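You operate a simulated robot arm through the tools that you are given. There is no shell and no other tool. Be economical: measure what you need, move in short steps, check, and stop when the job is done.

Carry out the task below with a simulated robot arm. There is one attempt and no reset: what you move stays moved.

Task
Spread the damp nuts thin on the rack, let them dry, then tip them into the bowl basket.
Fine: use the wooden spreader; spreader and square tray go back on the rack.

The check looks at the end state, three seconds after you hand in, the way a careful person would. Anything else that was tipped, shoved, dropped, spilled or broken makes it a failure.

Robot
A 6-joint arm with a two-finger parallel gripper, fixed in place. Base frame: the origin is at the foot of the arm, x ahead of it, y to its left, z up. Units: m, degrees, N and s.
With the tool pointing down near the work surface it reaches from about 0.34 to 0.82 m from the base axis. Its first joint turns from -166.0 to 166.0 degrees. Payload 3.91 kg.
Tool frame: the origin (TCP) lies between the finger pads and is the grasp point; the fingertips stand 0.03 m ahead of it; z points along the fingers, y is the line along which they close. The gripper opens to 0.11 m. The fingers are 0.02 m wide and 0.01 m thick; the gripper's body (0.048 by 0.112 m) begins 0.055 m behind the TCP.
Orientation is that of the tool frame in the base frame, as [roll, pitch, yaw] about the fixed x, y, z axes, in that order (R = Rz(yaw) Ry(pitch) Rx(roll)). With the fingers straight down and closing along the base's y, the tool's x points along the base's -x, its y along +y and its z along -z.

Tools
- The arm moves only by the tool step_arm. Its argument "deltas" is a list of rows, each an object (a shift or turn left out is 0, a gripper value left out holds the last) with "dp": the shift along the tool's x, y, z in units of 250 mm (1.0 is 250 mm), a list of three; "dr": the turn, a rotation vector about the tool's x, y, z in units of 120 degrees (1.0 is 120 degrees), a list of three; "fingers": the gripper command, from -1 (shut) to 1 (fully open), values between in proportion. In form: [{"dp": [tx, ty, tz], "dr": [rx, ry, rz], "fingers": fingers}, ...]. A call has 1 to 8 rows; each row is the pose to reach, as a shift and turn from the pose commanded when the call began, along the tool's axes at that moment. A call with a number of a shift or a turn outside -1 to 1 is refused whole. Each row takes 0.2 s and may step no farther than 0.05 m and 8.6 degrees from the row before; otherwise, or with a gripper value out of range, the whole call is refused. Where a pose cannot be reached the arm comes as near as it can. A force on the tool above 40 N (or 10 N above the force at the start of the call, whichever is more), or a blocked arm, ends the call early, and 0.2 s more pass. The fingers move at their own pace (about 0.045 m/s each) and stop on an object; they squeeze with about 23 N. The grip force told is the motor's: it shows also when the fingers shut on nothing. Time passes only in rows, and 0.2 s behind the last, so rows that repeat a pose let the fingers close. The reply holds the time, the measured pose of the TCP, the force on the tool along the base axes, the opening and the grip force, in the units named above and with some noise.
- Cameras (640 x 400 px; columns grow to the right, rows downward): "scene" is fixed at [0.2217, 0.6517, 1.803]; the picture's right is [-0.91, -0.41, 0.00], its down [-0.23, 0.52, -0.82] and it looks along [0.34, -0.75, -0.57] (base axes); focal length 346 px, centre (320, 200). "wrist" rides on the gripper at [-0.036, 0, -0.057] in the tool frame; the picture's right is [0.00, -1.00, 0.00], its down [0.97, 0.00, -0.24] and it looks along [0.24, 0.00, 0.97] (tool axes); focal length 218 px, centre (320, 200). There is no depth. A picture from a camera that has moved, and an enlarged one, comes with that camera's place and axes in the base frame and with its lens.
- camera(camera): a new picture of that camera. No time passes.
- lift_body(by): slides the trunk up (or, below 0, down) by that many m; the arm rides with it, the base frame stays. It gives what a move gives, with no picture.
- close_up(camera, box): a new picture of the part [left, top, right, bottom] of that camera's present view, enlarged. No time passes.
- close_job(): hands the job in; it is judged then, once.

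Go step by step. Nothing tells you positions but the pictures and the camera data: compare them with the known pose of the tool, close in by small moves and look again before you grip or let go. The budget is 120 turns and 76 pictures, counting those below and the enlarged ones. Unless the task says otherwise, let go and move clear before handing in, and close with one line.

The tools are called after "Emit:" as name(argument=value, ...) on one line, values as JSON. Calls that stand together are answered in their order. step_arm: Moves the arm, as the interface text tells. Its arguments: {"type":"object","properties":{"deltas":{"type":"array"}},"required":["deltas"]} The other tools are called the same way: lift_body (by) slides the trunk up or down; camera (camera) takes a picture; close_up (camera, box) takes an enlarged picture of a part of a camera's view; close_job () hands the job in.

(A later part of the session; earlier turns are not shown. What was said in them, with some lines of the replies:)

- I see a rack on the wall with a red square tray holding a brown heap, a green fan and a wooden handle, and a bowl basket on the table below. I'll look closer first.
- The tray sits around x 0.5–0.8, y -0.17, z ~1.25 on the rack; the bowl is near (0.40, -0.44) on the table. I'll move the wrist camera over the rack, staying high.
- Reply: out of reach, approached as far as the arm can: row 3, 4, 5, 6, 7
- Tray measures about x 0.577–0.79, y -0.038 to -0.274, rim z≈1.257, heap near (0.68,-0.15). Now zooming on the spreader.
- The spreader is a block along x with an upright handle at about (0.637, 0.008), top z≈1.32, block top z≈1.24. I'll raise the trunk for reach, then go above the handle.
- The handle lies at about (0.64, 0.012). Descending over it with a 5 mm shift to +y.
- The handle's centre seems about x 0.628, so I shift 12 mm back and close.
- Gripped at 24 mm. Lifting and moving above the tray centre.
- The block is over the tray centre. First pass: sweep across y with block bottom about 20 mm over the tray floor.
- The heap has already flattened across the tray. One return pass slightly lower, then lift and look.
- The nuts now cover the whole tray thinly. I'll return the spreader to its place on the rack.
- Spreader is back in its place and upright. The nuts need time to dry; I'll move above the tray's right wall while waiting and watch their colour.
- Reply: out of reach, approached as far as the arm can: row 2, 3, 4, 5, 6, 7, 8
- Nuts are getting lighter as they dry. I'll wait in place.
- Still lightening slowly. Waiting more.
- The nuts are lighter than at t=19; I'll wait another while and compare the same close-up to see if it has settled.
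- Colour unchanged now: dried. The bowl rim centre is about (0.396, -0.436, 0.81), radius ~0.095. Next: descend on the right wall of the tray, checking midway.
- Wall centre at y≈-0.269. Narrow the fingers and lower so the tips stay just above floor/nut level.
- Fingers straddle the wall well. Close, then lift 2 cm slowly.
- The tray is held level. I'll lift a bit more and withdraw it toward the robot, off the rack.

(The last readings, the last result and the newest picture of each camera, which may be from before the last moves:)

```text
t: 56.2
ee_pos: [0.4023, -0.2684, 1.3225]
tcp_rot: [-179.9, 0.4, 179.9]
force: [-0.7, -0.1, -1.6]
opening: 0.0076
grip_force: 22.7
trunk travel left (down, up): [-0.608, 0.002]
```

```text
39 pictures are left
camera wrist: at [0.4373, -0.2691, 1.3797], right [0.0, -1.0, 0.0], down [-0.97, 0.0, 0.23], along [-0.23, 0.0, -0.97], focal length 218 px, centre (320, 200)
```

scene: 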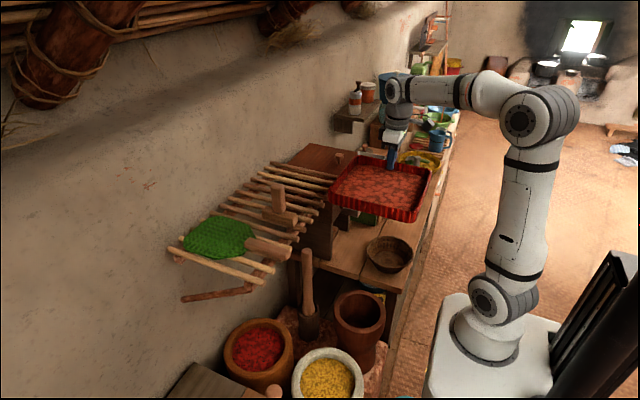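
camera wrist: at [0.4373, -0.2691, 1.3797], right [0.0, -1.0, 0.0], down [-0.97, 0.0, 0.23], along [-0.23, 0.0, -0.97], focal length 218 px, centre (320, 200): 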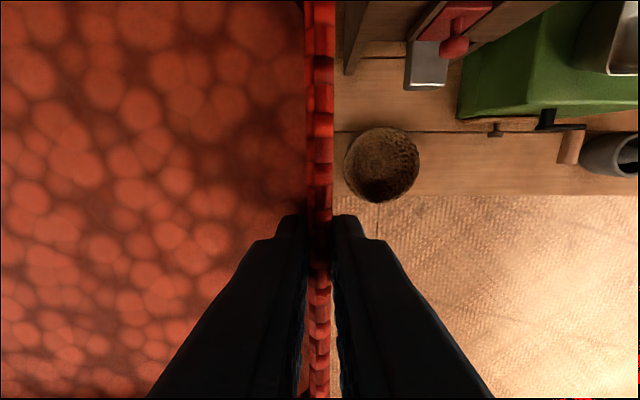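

Everything is level and clear. Next I rotate the tray 45° clockwise while moving right, so its pour corner will point to +y over the bowl.

Emit:
step_arm(deltas=[{"dp": [0.04, -0.1, 0], "dr": [0, 0, 0.03]}, {"dp": [0.09, -0.22, 0], "dr": [0, 0, 0.08]}, {"dp": [0.14, -0.35, 0], "dr": [0, 0, 0.14]}, {"dp": [0.19, -0.48, 0], "dr": [0, 0, 0.2]}, {"dp": [0.25, -0.62, 0], "dr": [0, 0, 0.26]}, {"dp": [0.3, -0.75, 0], "dr": [0, 0, 0.32]}, {"dp": [0.34, -0.88, 0], "dr": [0, 0, 0.36]}, {"dp": [0.36, -0.96, 0], "dr": [0, 0, 0.375]}])

Emit:
camera(camera="scene")

Emit:
camera(camera="wrist")

```text
t: 58.0
ee_pos: [0.311, -0.5085, 1.3208]
tcp_rot: [179.7, 0.2, 135.0]
force: [0.4, -0.3, -2.3]
opening: 0.0076
grip_force: 23.1
trunk travel left (down, up): [-0.608, 0.002]
```

```text
38 pictures are left
```

scene: 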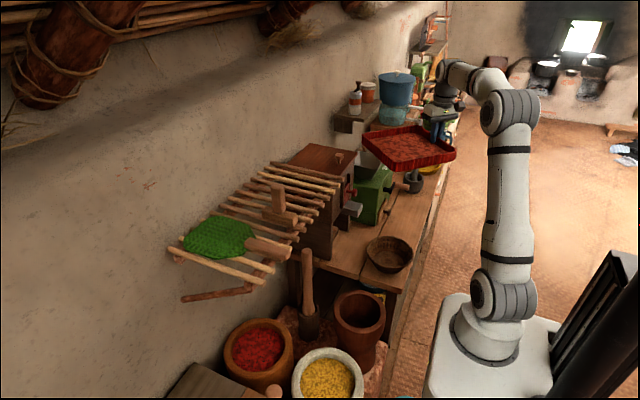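

```text
37 pictures are left
camera wrist: at [0.3353, -0.5356, 1.3788], right [-0.71, -0.71, -0.01], down [-0.69, 0.69, 0.24], along [-0.16, 0.17, -0.97], focal length 218 px, centre (320, 200)
```

wrist: 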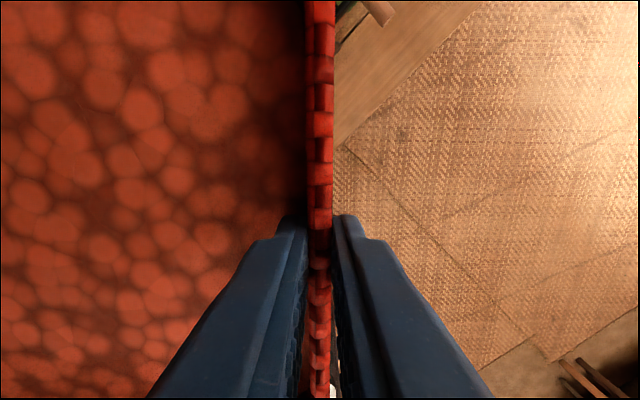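

Emit:
close_up(camera="scene", box=[345, 100, 473, 180])

```text
5.00 times, centred on (409, 140) of scene
camera zoom: at [0.2217, 0.6517, 1.803], right [-0.91, -0.41, 0.0], down [-0.23, 0.52, -0.82], along [0.34, -0.75, -0.57], focal length 1730 px, centre (-125, 500)
```

zoom: 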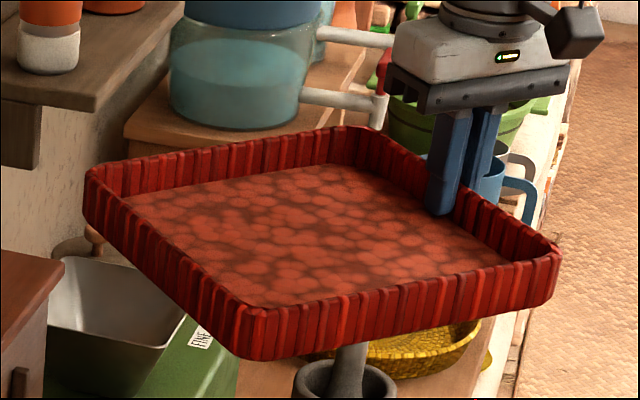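

The pour corner sits where computed. Moving it over the bowl with only 10° of tilt, lip about z 1.12.

Emit:
step_arm(deltas=[{"dp": [-0.06, -0.06, 0.06], "dr": [0, 0, 0]}, {"dp": [-0.15, -0.15, 0.15], "dr": [0, 0, 0]}, {"dp": [-0.25, -0.25, 0.26], "dr": [0.01, -0.01, 0]}, {"dp": [-0.35, -0.35, 0.37], "dr": [0.02, -0.02, 0]}, {"dp": [-0.44, -0.44, 0.47], "dr": [0.03, -0.03, 0]}, {"dp": [-0.52, -0.52, 0.56], "dr": [0.045, -0.045, 0]}, {"dp": [-0.567, -0.567, 0.616], "dr": [0.059, -0.059, 0]}, {"dp": [-0.567, -0.567, 0.616], "dr": [0.059, -0.059, 0]}])

Emit:
close_up(camera="scene", box=[340, 110, 500, 290])

Emit:
camera(camera="wrist")

```text
t: 59.8
ee_pos: [0.3101, -0.7111, 1.1676]
tcp_rot: [-173.1, 7.4, 135.4]
force: [0.3, -0.2, -2.0]
opening: 0.0076
grip_force: 22.9
trunk travel left (down, up): [-0.608, 0.002]
```

```text
2.22 times, centred on (420, 200) of scene
camera zoom: at [0.2217, 0.6517, 1.803], right [-0.91, -0.41, 0.0], down [-0.23, 0.52, -0.82], along [0.34, -0.75, -0.57], focal length 769 px, centre (98, 200)
```

zoom: 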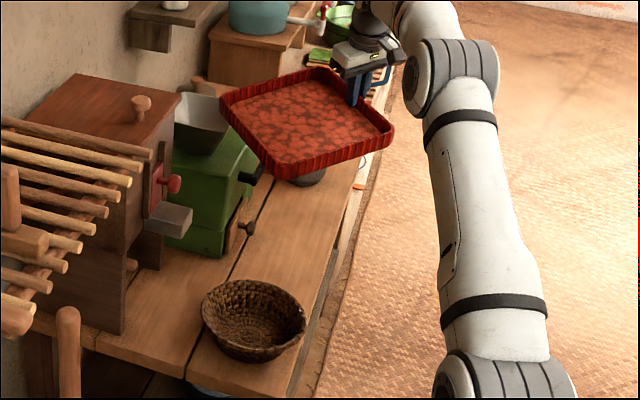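

```text
34 pictures are left
camera wrist: at [0.3358, -0.7262, 1.2286], right [-0.71, -0.7, 0.12], down [-0.69, 0.72, 0.11], along [-0.16, 0.0, -0.99], focal length 218 px, centre (320, 200)
```

wrist: 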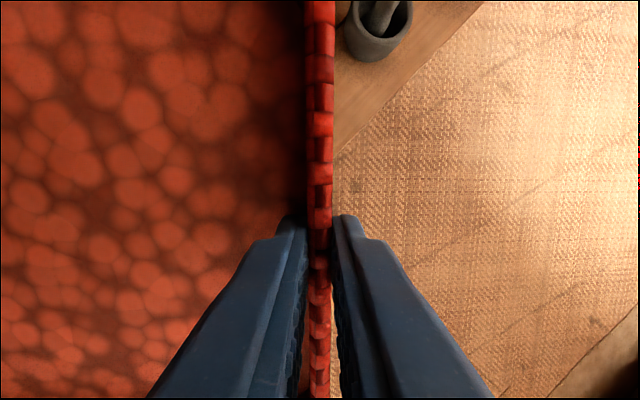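

Lip corner is over the bowl. Tilting gradually to 30° while lowering, keeping the corner above the bowl.

Emit:
step_arm(deltas=[{"dp": [0.025, 0.025, 0.052], "dr": [0.0295, -0.0295, 0]}, {"dp": [0.05, 0.05, 0.105], "dr": [0.0589, -0.0589, 0]}, {"dp": [0.083, 0.083, 0.163], "dr": [0.0884, -0.0884, 0]}, {"dp": [0.117, 0.117, 0.221], "dr": [0.1178, -0.1178, 0]}])

Emit:
close_up(camera="scene", box=[340, 130, 468, 290])

```text
t: 60.8
ee_pos: [0.313, -0.6783, 1.1033]
tcp_rot: [-158.0, 21.0, 139.1]
force: [-0.7, -1.3, -1.2]
opening: 0.0077
grip_force: 23.1
trunk travel left (down, up): [-0.608, 0.002]
```

```text
2.50 times, centred on (404, 210) of scene
camera zoom: at [0.2217, 0.6517, 1.803], right [-0.91, -0.41, 0.0], down [-0.23, 0.52, -0.82], along [0.34, -0.75, -0.57], focal length 865 px, centre (110, 175)
```

zoom: 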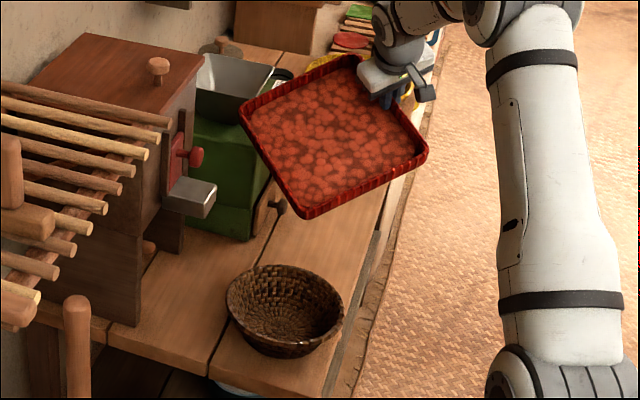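

No spill yet and the lip is at about (0.39, -0.46). On to 40°, lip lowered.

Emit:
step_arm(deltas=[{"dp": [0.04, 0.04, 0.003], "dr": [0.0295, -0.0295, 0]}, {"dp": [0.083, 0.083, 0.004], "dr": [0.0589, -0.0589, 0]}, {"dp": [0.083, 0.083, 0.004], "dr": [0.0589, -0.0589, 0]}])

Emit:
close_up(camera="scene", box=[340, 130, 468, 290])

```text
t: 61.6
ee_pos: [0.3126, -0.6529, 1.0885]
tcp_rot: [-149.6, 27.4, 142.4]
force: [0.0, 0.6, -1.5]
opening: 0.0076
grip_force: 23.0
trunk travel left (down, up): [-0.608, 0.002]
```

```text
2.50 times, centred on (404, 210) of scene
camera zoom: at [0.2217, 0.6517, 1.803], right [-0.91, -0.41, 0.0], down [-0.23, 0.52, -0.82], along [0.34, -0.75, -0.57], focal length 865 px, centre (110, 175)
```

zoom: 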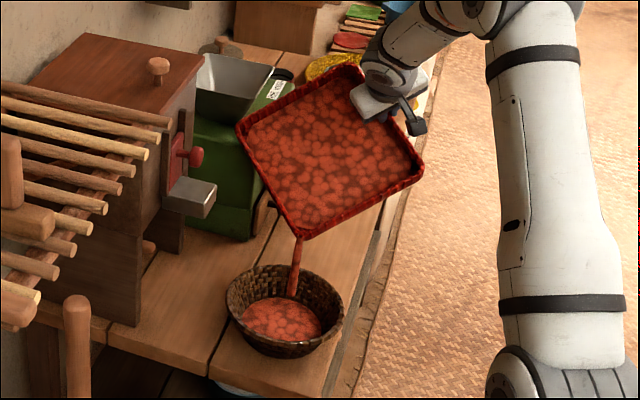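

Pouring started, stream lands inside the bowl. Holding, then tilting further slowly.

Emit:
step_arm(deltas=[{"dp": [0, 0, 0]}, {"dp": [0, 0, 0]}, {"dp": [0, 0, 0]}, {"dp": [0, 0, 0]}, {"dp": [0, 0, 0]}, {"dp": [0, 0, 0]}])

Emit:
close_up(camera="scene", box=[340, 130, 468, 290])

```text
t: 63.0
ee_pos: [0.3127, -0.6536, 1.0909]
tcp_rot: [-149.5, 27.3, 142.4]
force: [0.0, 0.1, -1.7]
opening: 0.0075
grip_force: 22.5
trunk travel left (down, up): [-0.608, 0.002]
```

```text
2.50 times, centred on (404, 210) of scene
camera zoom: at [0.2217, 0.6517, 1.803], right [-0.91, -0.41, 0.0], down [-0.23, 0.52, -0.82], along [0.34, -0.75, -0.57], focal length 865 px, centre (110, 175)
```

zoom: 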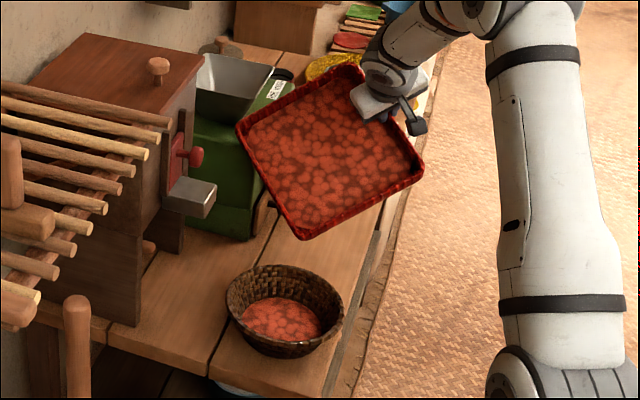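

Emit:
step_arm(deltas=[{"dp": [0.025, 0.025, -0.052], "dr": [0.0295, -0.0295, 0]}, {"dp": [0.051, 0.051, -0.107], "dr": [0.0589, -0.0589, 0]}, {"dp": [0.051, 0.051, -0.107], "dr": [0.0589, -0.0589, 0]}, {"dp": [0.051, 0.051, -0.107], "dr": [0.0589, -0.0589, 0]}, {"dp": [0.075, 0.075, -0.172], "dr": [0.0884, -0.0884, 0]}, {"dp": [0.1, 0.1, -0.239], "dr": [0.1178, -0.1178, 0]}, {"dp": [0.1, 0.1, -0.239], "dr": [0.1178, -0.1178, 0]}])

Emit:
close_up(camera="scene", box=[340, 130, 468, 290])

```text
t: 64.6
ee_pos: [0.3119, -0.5876, 1.1118]
tcp_rot: [-129.4, 38.1, 153.4]
force: [0.0, -0.3, -1.5]
opening: 0.0078
grip_force: 22.6
trunk travel left (down, up): [-0.608, 0.002]
```

```text
2.50 times, centred on (404, 210) of scene
camera zoom: at [0.2217, 0.6517, 1.803], right [-0.91, -0.41, 0.0], down [-0.23, 0.52, -0.82], along [0.34, -0.75, -0.57], focal length 865 px, centre (110, 175)
```

zoom: 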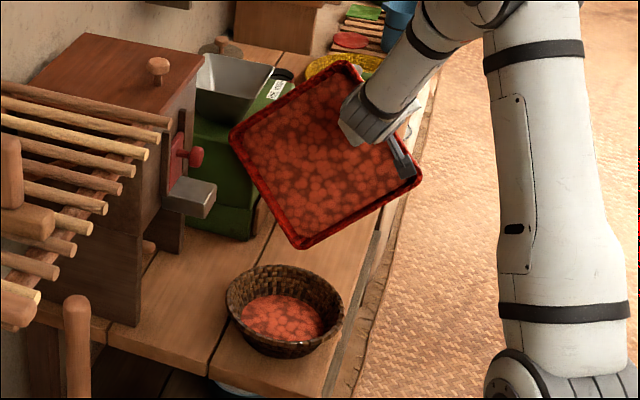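

The tray still shows a layer; continuing to 80° with pauses.

Emit:
step_arm(deltas=[{"dp": [0.01, 0.01, -0.09], "dr": [0.0295, -0.0295, 0]}, {"dp": [0.025, 0.025, -0.19], "dr": [0.0589, -0.0589, 0]}, {"dp": [0.025, 0.025, -0.19], "dr": [0.0589, -0.0589, 0]}, {"dp": [0.05, 0.05, -0.3], "dr": [0.0884, -0.0884, 0]}, {"dp": [0.076, 0.076, -0.402], "dr": [0.1178, -0.1178, 0]}, {"dp": [0.076, 0.076, -0.402], "dr": [0.1178, -0.1178, 0]}, {"dp": [0.076, 0.076, -0.402], "dr": [0.1178, -0.1178, 0]}])

Emit:
close_up(camera="scene", box=[340, 130, 468, 290])

Emit:
camera(camera="wrist")

```text
t: 66.2
ee_pos: [0.3114, -0.4875, 1.14]
tcp_rot: [-104.1, 44.5, 170.2]
force: [-0.2, 0.5, -1.9]
opening: 0.0075
grip_force: 22.9
trunk travel left (down, up): [-0.608, 0.002]
```

```text
2.50 times, centred on (404, 210) of scene
camera zoom: at [0.2217, 0.6517, 1.803], right [-0.91, -0.41, 0.0], down [-0.23, 0.52, -0.82], along [0.34, -0.75, -0.57], focal length 865 px, centre (110, 175)
```

zoom: 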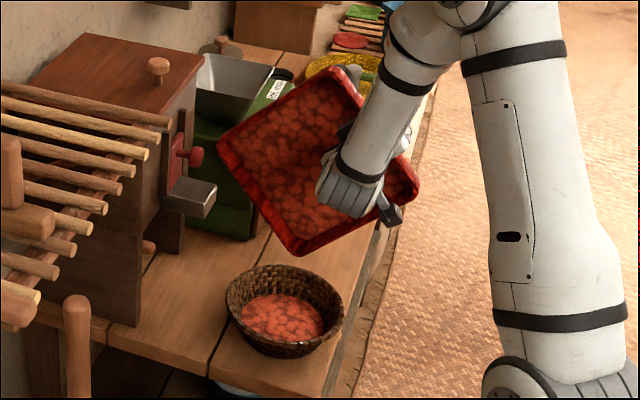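

```text
28 pictures are left
camera wrist: at [0.3371, -0.4364, 1.1748], right [-0.71, -0.12, 0.69], down [-0.68, 0.36, -0.64], along [-0.17, -0.93, -0.34], focal length 218 px, centre (320, 200)
```

wrist: 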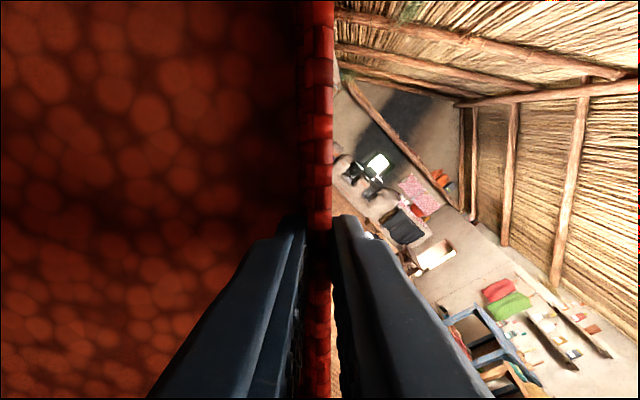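

The tray still seems coated and the bowl's fill has not visibly grown. Looking closely at both.

Emit:
close_up(camera="scene", box=[420, 155, 500, 205])

Emit:
close_up(camera="scene", box=[350, 225, 430, 275])

Emit:
close_up(camera="scene", box=[375, 150, 455, 240])

```text
8.00 times, centred on (460, 180) of scene
camera zoom: at [0.2217, 0.6517, 1.803], right [-0.91, -0.41, 0.0], down [-0.23, 0.52, -0.82], along [0.34, -0.75, -0.57], focal length 2769 px, centre (-800, 360)
```

zoom: 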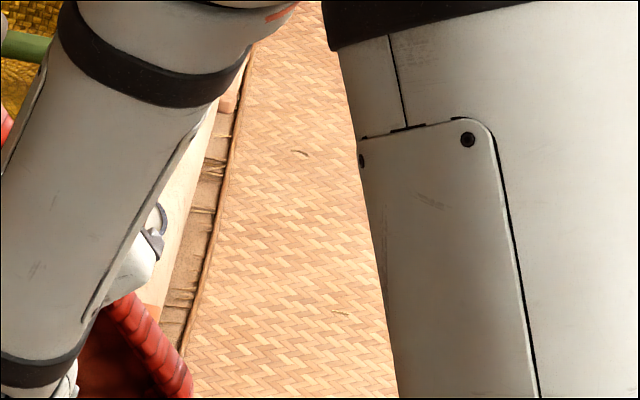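

```text
8.00 times, centred on (390, 250) of scene
camera zoom: at [0.2217, 0.6517, 1.803], right [-0.91, -0.41, 0.0], down [-0.23, 0.52, -0.82], along [0.34, -0.75, -0.57], focal length 2769 px, centre (-240, -200)
```

zoom: 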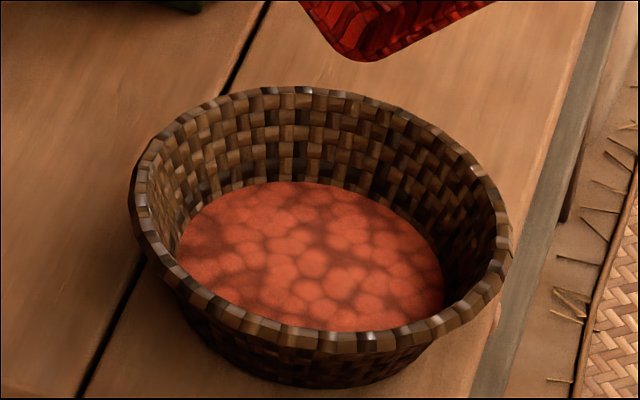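

```text
4.44 times, centred on (415, 195) of scene
camera zoom: at [0.2217, 0.6517, 1.803], right [-0.91, -0.41, 0.0], down [-0.23, 0.52, -0.82], along [0.34, -0.75, -0.57], focal length 1538 px, centre (-102, 222)
```

zoom: 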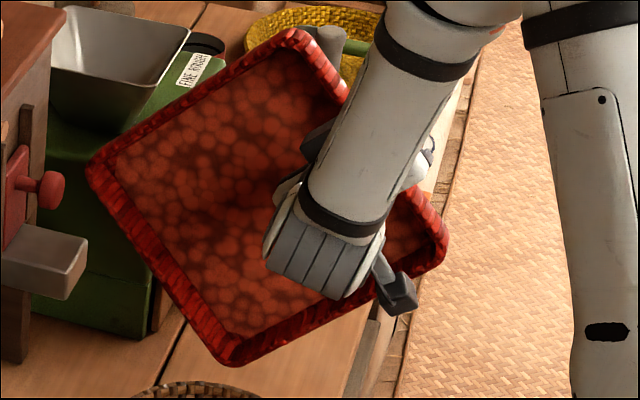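

Emit:
step_arm(deltas=[{"dp": [0, 0, 0]}, {"dp": [0, 0, 0]}, {"dp": [0, 0, 0]}, {"dp": [0, 0, 0]}, {"dp": [0, 0, 0]}, {"dp": [0, 0, 0]}, {"dp": [0, 0, 0]}, {"dp": [0, 0, 0]}])

Emit:
step_arm(deltas=[{"dp": [0, 0, 0]}, {"dp": [0, 0, 0]}, {"dp": [0, 0, 0]}, {"dp": [0, 0, 0]}, {"dp": [0, 0, 0]}, {"dp": [0, 0, 0]}, {"dp": [0, 0, 0]}, {"dp": [0, 0, 0]}])

Emit:
close_up(camera="scene", box=[370, 140, 450, 280])

```text
t: 68.0
ee_pos: [0.3118, -0.4876, 1.1395]
tcp_rot: [-104.1, 44.4, 170.0]
force: [0.2, -0.2, -1.7]
opening: 0.0076
grip_force: 23.4
trunk travel left (down, up): [-0.608, 0.002]
```

```text
t: 69.8
ee_pos: [0.3119, -0.4885, 1.1391]
tcp_rot: [-104.1, 44.5, 170.1]
force: [1.2, 0.1, -1.4]
opening: 0.0075
grip_force: 23.0
trunk travel left (down, up): [-0.608, 0.002]
```

```text
2.86 times, centred on (410, 210) of scene
camera zoom: at [0.2217, 0.6517, 1.803], right [-0.91, -0.41, 0.0], down [-0.23, 0.52, -0.82], along [0.34, -0.75, -0.57], focal length 989 px, centre (63, 171)
```

zoom: 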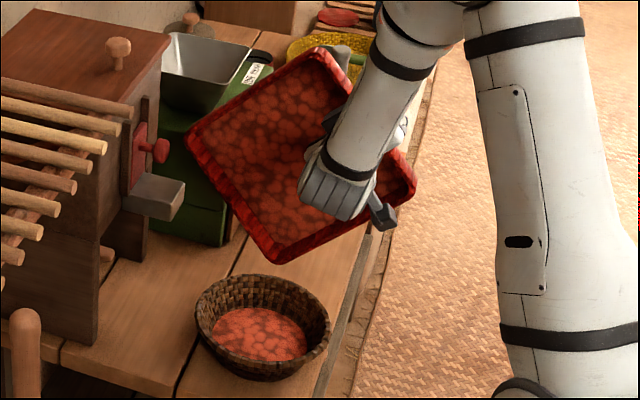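

No change while waiting; tilting past vertical (95°), lip still over the bowl.

Emit:
step_arm(deltas=[{"dp": [-0.02, -0.02, -0.09], "dr": [0.0295, -0.0295, 0]}, {"dp": [-0.04, -0.04, -0.18], "dr": [0.0589, -0.0589, 0]}, {"dp": [-0.058, -0.058, -0.271], "dr": [0.0884, -0.0884, 0]}, {"dp": [-0.058, -0.058, -0.271], "dr": [0.0884, -0.0884, 0]}])

Emit:
close_up(camera="scene", box=[370, 140, 450, 280])

```text
t: 70.8
ee_pos: [0.3133, -0.4254, 1.1723]
tcp_rot: [-82.9, 45.2, -174.8]
force: [0.2, -0.4, -1.2]
opening: 0.0075
grip_force: 23.5
trunk travel left (down, up): [-0.608, 0.002]
```

```text
2.86 times, centred on (410, 210) of scene
camera zoom: at [0.2217, 0.6517, 1.803], right [-0.91, -0.41, 0.0], down [-0.23, 0.52, -0.82], along [0.34, -0.75, -0.57], focal length 989 px, centre (63, 171)
```

zoom: 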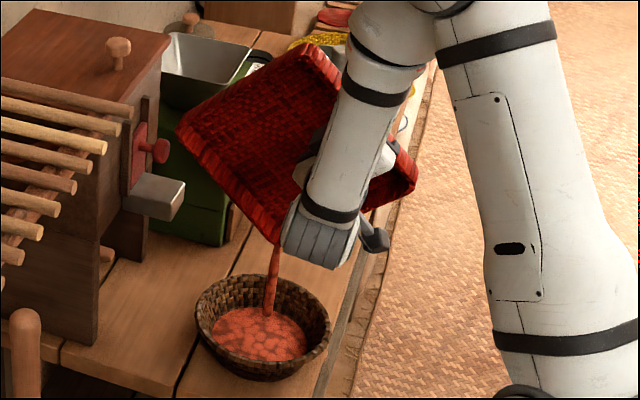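

That emptied the tray; the stream falls into the bowl. Hold a moment and check.

Emit:
step_arm(deltas=[{"dp": [0, 0, 0]}, {"dp": [0, 0, 0]}, {"dp": [0, 0, 0]}, {"dp": [0, 0, 0]}, {"dp": [0, 0, 0]}, {"dp": [0, 0, 0]}, {"dp": [0, 0, 0]}, {"dp": [0, 0, 0]}])

Emit:
close_up(camera="scene", box=[350, 160, 446, 280])

Emit:
camera(camera="wrist")

```text
t: 72.6
ee_pos: [0.3134, -0.4248, 1.1713]
tcp_rot: [-82.9, 45.0, -174.9]
force: [0.1, 0.3, -1.3]
opening: 0.0074
grip_force: 23.3
trunk travel left (down, up): [-0.608, 0.002]
```

```text
3.33 times, centred on (398, 220) of scene
camera zoom: at [0.2217, 0.6517, 1.803], right [-0.91, -0.41, 0.0], down [-0.23, 0.52, -0.82], along [0.34, -0.75, -0.57], focal length 1154 px, centre (60, 133)
```

zoom: 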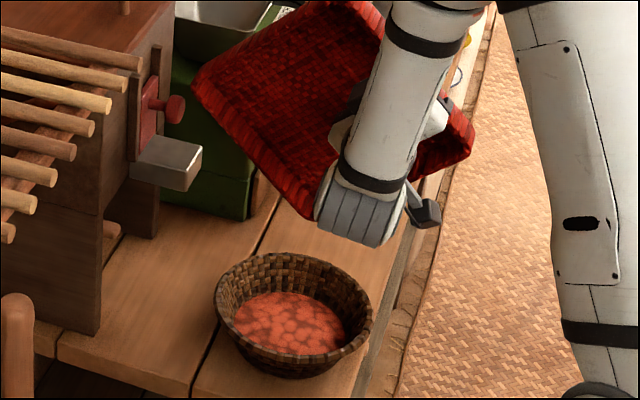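

```text
21 pictures are left
camera wrist: at [0.3382, -0.3665, 1.1927], right [-0.71, 0.06, 0.7], down [-0.68, 0.18, -0.71], along [-0.17, -0.98, -0.09], focal length 218 px, centre (320, 200)
```

wrist: 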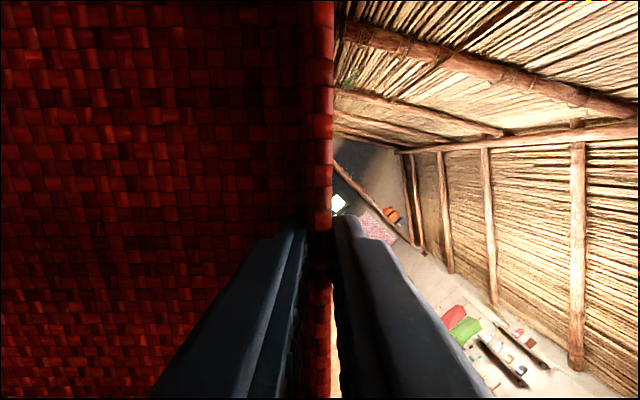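

Tray is empty and everything landed in the bowl. Now raise and rotate the tray back to level.

Emit:
step_arm(deltas=[{"dp": [-0.08, -0.08, 0.02], "dr": [0, 0, 0]}, {"dp": [-0.16, -0.16, 0.06], "dr": [-0.046, 0.046, 0]}, {"dp": [-0.24, -0.24, 0.1], "dr": [-0.092, 0.092, 0]}, {"dp": [-0.3, -0.3, 0.14], "dr": [-0.138, 0.138, 0]}, {"dp": [-0.328, -0.328, 0.17], "dr": [-0.185, 0.185, 0]}, {"dp": [-0.328, -0.328, 0.19], "dr": [-0.231, 0.231, 0]}, {"dp": [-0.328, -0.328, 0.201], "dr": [-0.277, 0.277, 0]}, {"dp": [-0.328, -0.328, 0.201], "dr": [-0.324, 0.324, 0]}])

```text
t: 74.4
ee_pos: [0.3112, -0.4654, 1.2925]
tcp_rot: [-149.5, 27.5, 142.5]
force: [1.2, -0.8, -1.6]
opening: 0.0075
grip_force: 23.5
trunk travel left (down, up): [-0.608, 0.002]
```

Emit:
step_arm(deltas=[{"dp": [-0.025, -0.025, 0.003], "dr": [-0.0393, 0.0393, 0]}, {"dp": [-0.05, -0.05, 0.006], "dr": [-0.0786, 0.0786, 0]}, {"dp": [-0.075, -0.075, 0.009], "dr": [-0.1179, 0.1179, 0]}, {"dp": [-0.1, -0.1, 0.013], "dr": [-0.1571, 0.1571, 0]}, {"dp": [-0.125, -0.125, 0.016], "dr": [-0.1964, 0.1964, 0]}, {"dp": [-0.148, -0.148, 0.019], "dr": [-0.2357, 0.2357, 0]}, {"dp": [-0.148, -0.148, 0.019], "dr": [-0.2357, 0.2357, 0]}])

Emit:
camera(camera="scene")

```text
t: 76.0
ee_pos: [0.3107, -0.5054, 1.3219]
tcp_rot: [179.7, 0.3, 135.0]
force: [-0.8, 0.9, -2.0]
opening: 0.0076
grip_force: 23.1
trunk travel left (down, up): [-0.608, 0.002]
```

```text
20 pictures are left
```

scene: 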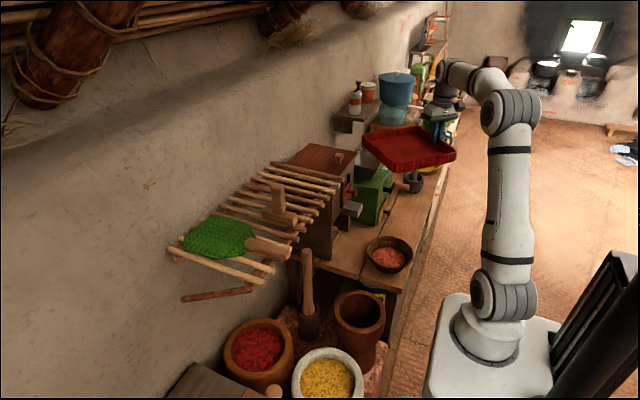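

Tray is level again and the scene is undisturbed. Reversing the yaw turn and move.

Emit:
step_arm(deltas=[{"dp": [0.03, 0.07, 0], "dr": [0, 0, -0.03]}, {"dp": [0.09, 0.2, 0], "dr": [0, 0, -0.08]}, {"dp": [0.15, 0.34, 0], "dr": [0, 0, -0.14]}, {"dp": [0.21, 0.48, 0], "dr": [0, 0, -0.2]}, {"dp": [0.27, 0.62, 0], "dr": [0, 0, -0.26]}, {"dp": [0.33, 0.76, 0], "dr": [0, 0, -0.32]}, {"dp": [0.39, 0.88, 0], "dr": [0, 0, -0.36]}, {"dp": [0.41, 0.93, 0], "dr": [0, 0, -0.375]}])

Emit:
step_arm(deltas=[{"dp": [-0.08, 0, 0]}, {"dp": [-0.2, 0, 0]}, {"dp": [-0.34, 0, 0]}, {"dp": [-0.48, 0, 0]}, {"dp": [-0.6, 0, 0]}, {"dp": [-0.7, 0, 0]}, {"dp": [-0.76, 0, 0]}, {"dp": [-0.76, 0, 0]}])

Emit:
close_up(camera="scene", box=[220, 100, 380, 240])

```text
t: 77.8
ee_pos: [0.4036, -0.2703, 1.3233]
tcp_rot: [179.9, 0.3, -180.0]
force: [-0.3, 0.5, -1.8]
opening: 0.0075
grip_force: 22.3
trunk travel left (down, up): [-0.608, 0.002]
```

```text
t: 79.6
ee_pos: [0.5934, -0.2703, 1.3227]
tcp_rot: [179.9, 0.4, -180.0]
force: [0.4, 0.5, -2.4]
opening: 0.0075
grip_force: 22.8
trunk travel left (down, up): [-0.608, 0.002]
```

```text
2.86 times, centred on (300, 170) of scene
camera zoom: at [0.2217, 0.6517, 1.803], right [-0.91, -0.41, 0.0], down [-0.23, 0.52, -0.82], along [0.34, -0.75, -0.57], focal length 989 px, centre (377, 286)
```

zoom: 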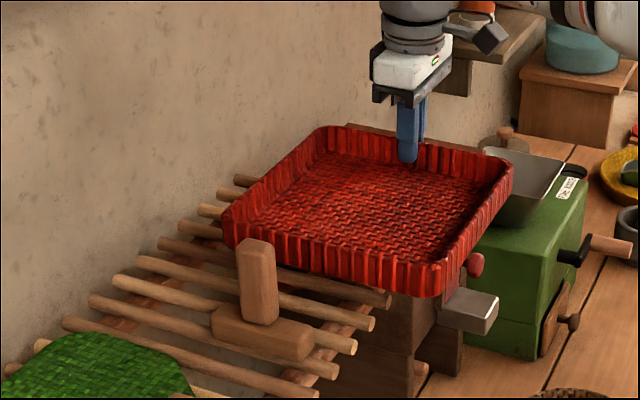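

Continue to the original spot above the rack, then lower.

Emit:
step_arm(deltas=[{"dp": [-0.13, 0.007, 0]}, {"dp": [-0.26, 0.007, 0]}, {"dp": [-0.36, 0.007, 0]}, {"dp": [-0.382, 0.007, 0]}, {"dp": [-0.382, 0.007, 0.1]}, {"dp": [-0.382, 0.007, 0.18]}, {"dp": [-0.382, 0.007, 0.22]}, {"dp": [-0.382, 0.007, 0.232]}])

Emit:
close_up(camera="scene", box=[220, 110, 348, 220])

```text
t: 81.4
ee_pos: [0.6886, -0.2686, 1.2657]
tcp_rot: [180.0, 0.3, -179.9]
force: [-0.5, -0.2, -0.6]
opening: 0.0072
grip_force: 23.0
trunk travel left (down, up): [-0.608, 0.002]
```

```text
3.64 times, centred on (284, 165) of scene
camera zoom: at [0.2217, 0.6517, 1.803], right [-0.91, -0.41, 0.0], down [-0.23, 0.52, -0.82], along [0.34, -0.75, -0.57], focal length 1258 px, centre (451, 327)
```

zoom: 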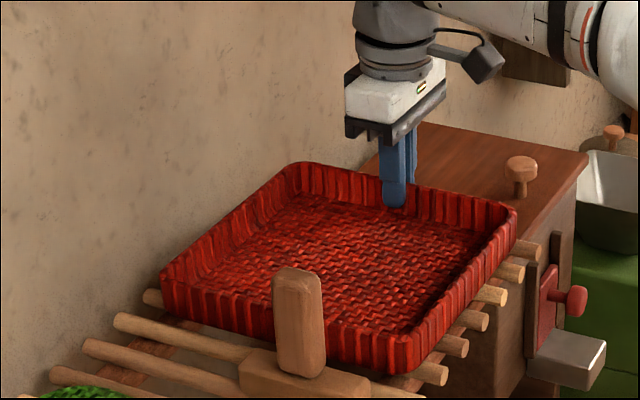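

Nearly seated (load dropping). Lower 2 mm more, open, and rise.

Emit:
step_arm(deltas=[{"dp": [0, 0, 0.008]}, {"dp": [0, 0, 0.008]}, {"dp": [0, 0, 0.008], "fingers": -0.4}, {"dp": [0, 0, 0.008], "fingers": -0.4}, {"dp": [0, 0, 0.008], "fingers": -0.4}, {"dp": [0, 0, -0.1], "fingers": -0.4}, {"dp": [0, 0, -0.25], "fingers": -0.4}])

Emit:
step_arm(deltas=[{"dp": [0.05, 0, -0.1]}, {"dp": [0.2, 0, -0.15]}, {"dp": [0.4, 0, -0.2]}, {"dp": [0.6, 0, -0.25]}, {"dp": [0.8, 0, -0.25]}, {"dp": [0.9, 0, -0.25]}])

Emit:
camera(camera="scene")

Emit:
close_up(camera="scene", box=[165, 140, 425, 300])

Emit:
camera(camera="wrist")

```text
t: 83.0
ee_pos: [0.6877, -0.2679, 1.3277]
tcp_rot: [-180.0, 0.4, 180.0]
force: [-0.5, 0.1, 0.0]
opening: 0.0331
grip_force: 0.1
trunk travel left (down, up): [-0.608, 0.002]
```

```text
refused: row 3 steps farther than a row can; nothing moved
```

```text
17 pictures are left
```

scene: 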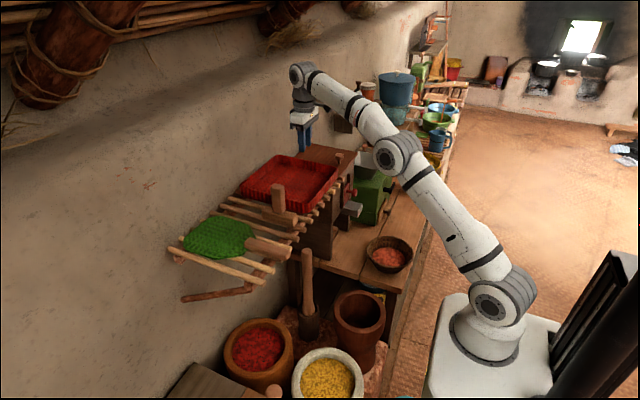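

```text
2.46 times, centred on (295, 220) of scene
camera zoom: at [0.2217, 0.6517, 1.803], right [-0.91, -0.41, 0.0], down [-0.23, 0.52, -0.82], along [0.34, -0.75, -0.57], focal length 852 px, centre (382, 151)
```

zoom: 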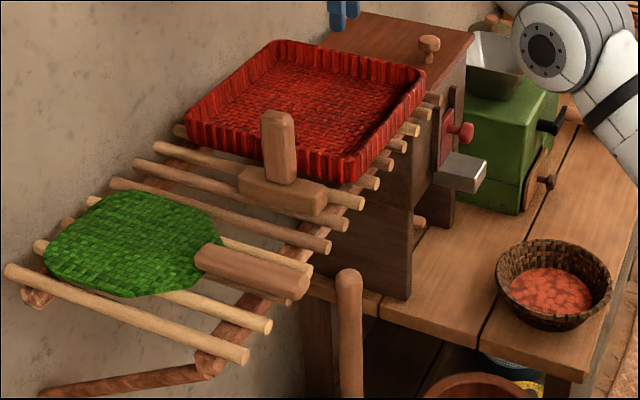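

```text
15 pictures are left
camera wrist: at [0.7229, -0.268, 1.3867], right [0.0, -1.0, 0.0], down [-0.97, 0.0, 0.23], along [-0.23, 0.0, -0.97], focal length 218 px, centre (320, 200)
```

wrist: 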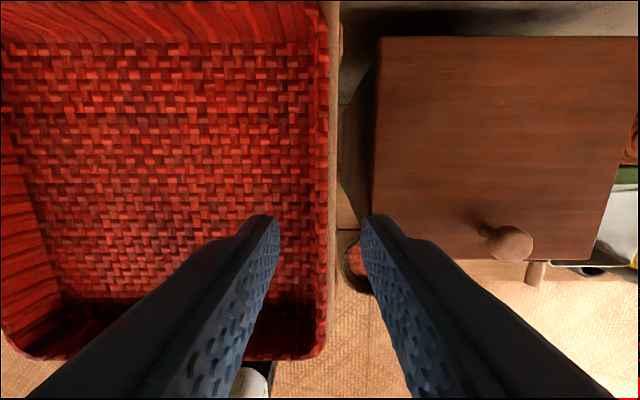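

The tray and spreader are back on the rack, and the nuts are in the bowl with none spilled. I'll pull the arm clear before handing in.

Emit:
step_arm(deltas=[{"dp": [0, 0, -0.1]}, {"dp": [0.15, 0, -0.15]}, {"dp": [0.32, 0, -0.2]}, {"dp": [0.5, 0, -0.2]}, {"dp": [0.68, 0, -0.2]}, {"dp": [0.8, 0, -0.2]}])

Emit:
close_up(camera="scene", box=[165, 140, 425, 300])

```text
t: 84.4
ee_pos: [0.4871, -0.2671, 1.3779]
tcp_rot: [-180.0, 0.5, 179.9]
force: [-0.6, -0.7, 0.5]
opening: 0.0331
grip_force: 0.1
out of reach, approached as far as the arm can: row 1
trunk travel left (down, up): [-0.608, 0.002]
```

```text
2.46 times, centred on (295, 220) of scene
camera zoom: at [0.2217, 0.6517, 1.803], right [-0.91, -0.41, 0.0], down [-0.23, 0.52, -0.82], along [0.34, -0.75, -0.57], focal length 852 px, centre (382, 151)
```

zoom: 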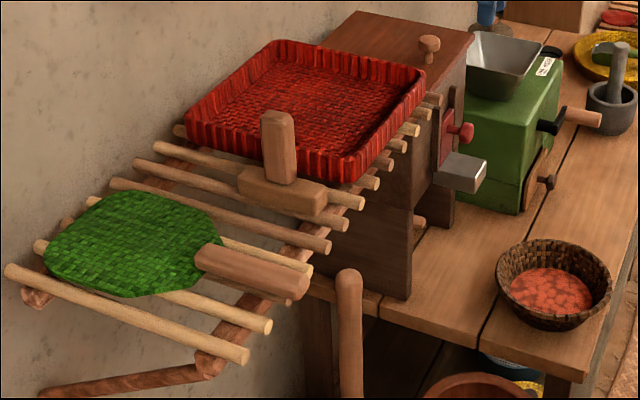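

All is in place and the arm is clear, so I'm handing in.

Emit:
close_job()

```text
The job is handed in.
```

The nuts were spread thin with the wooden spreader, left until their colour stopped changing (about 35 s), and tipped into the bowl basket with no spill visible. The spreader and the empty tray are back on the rack.
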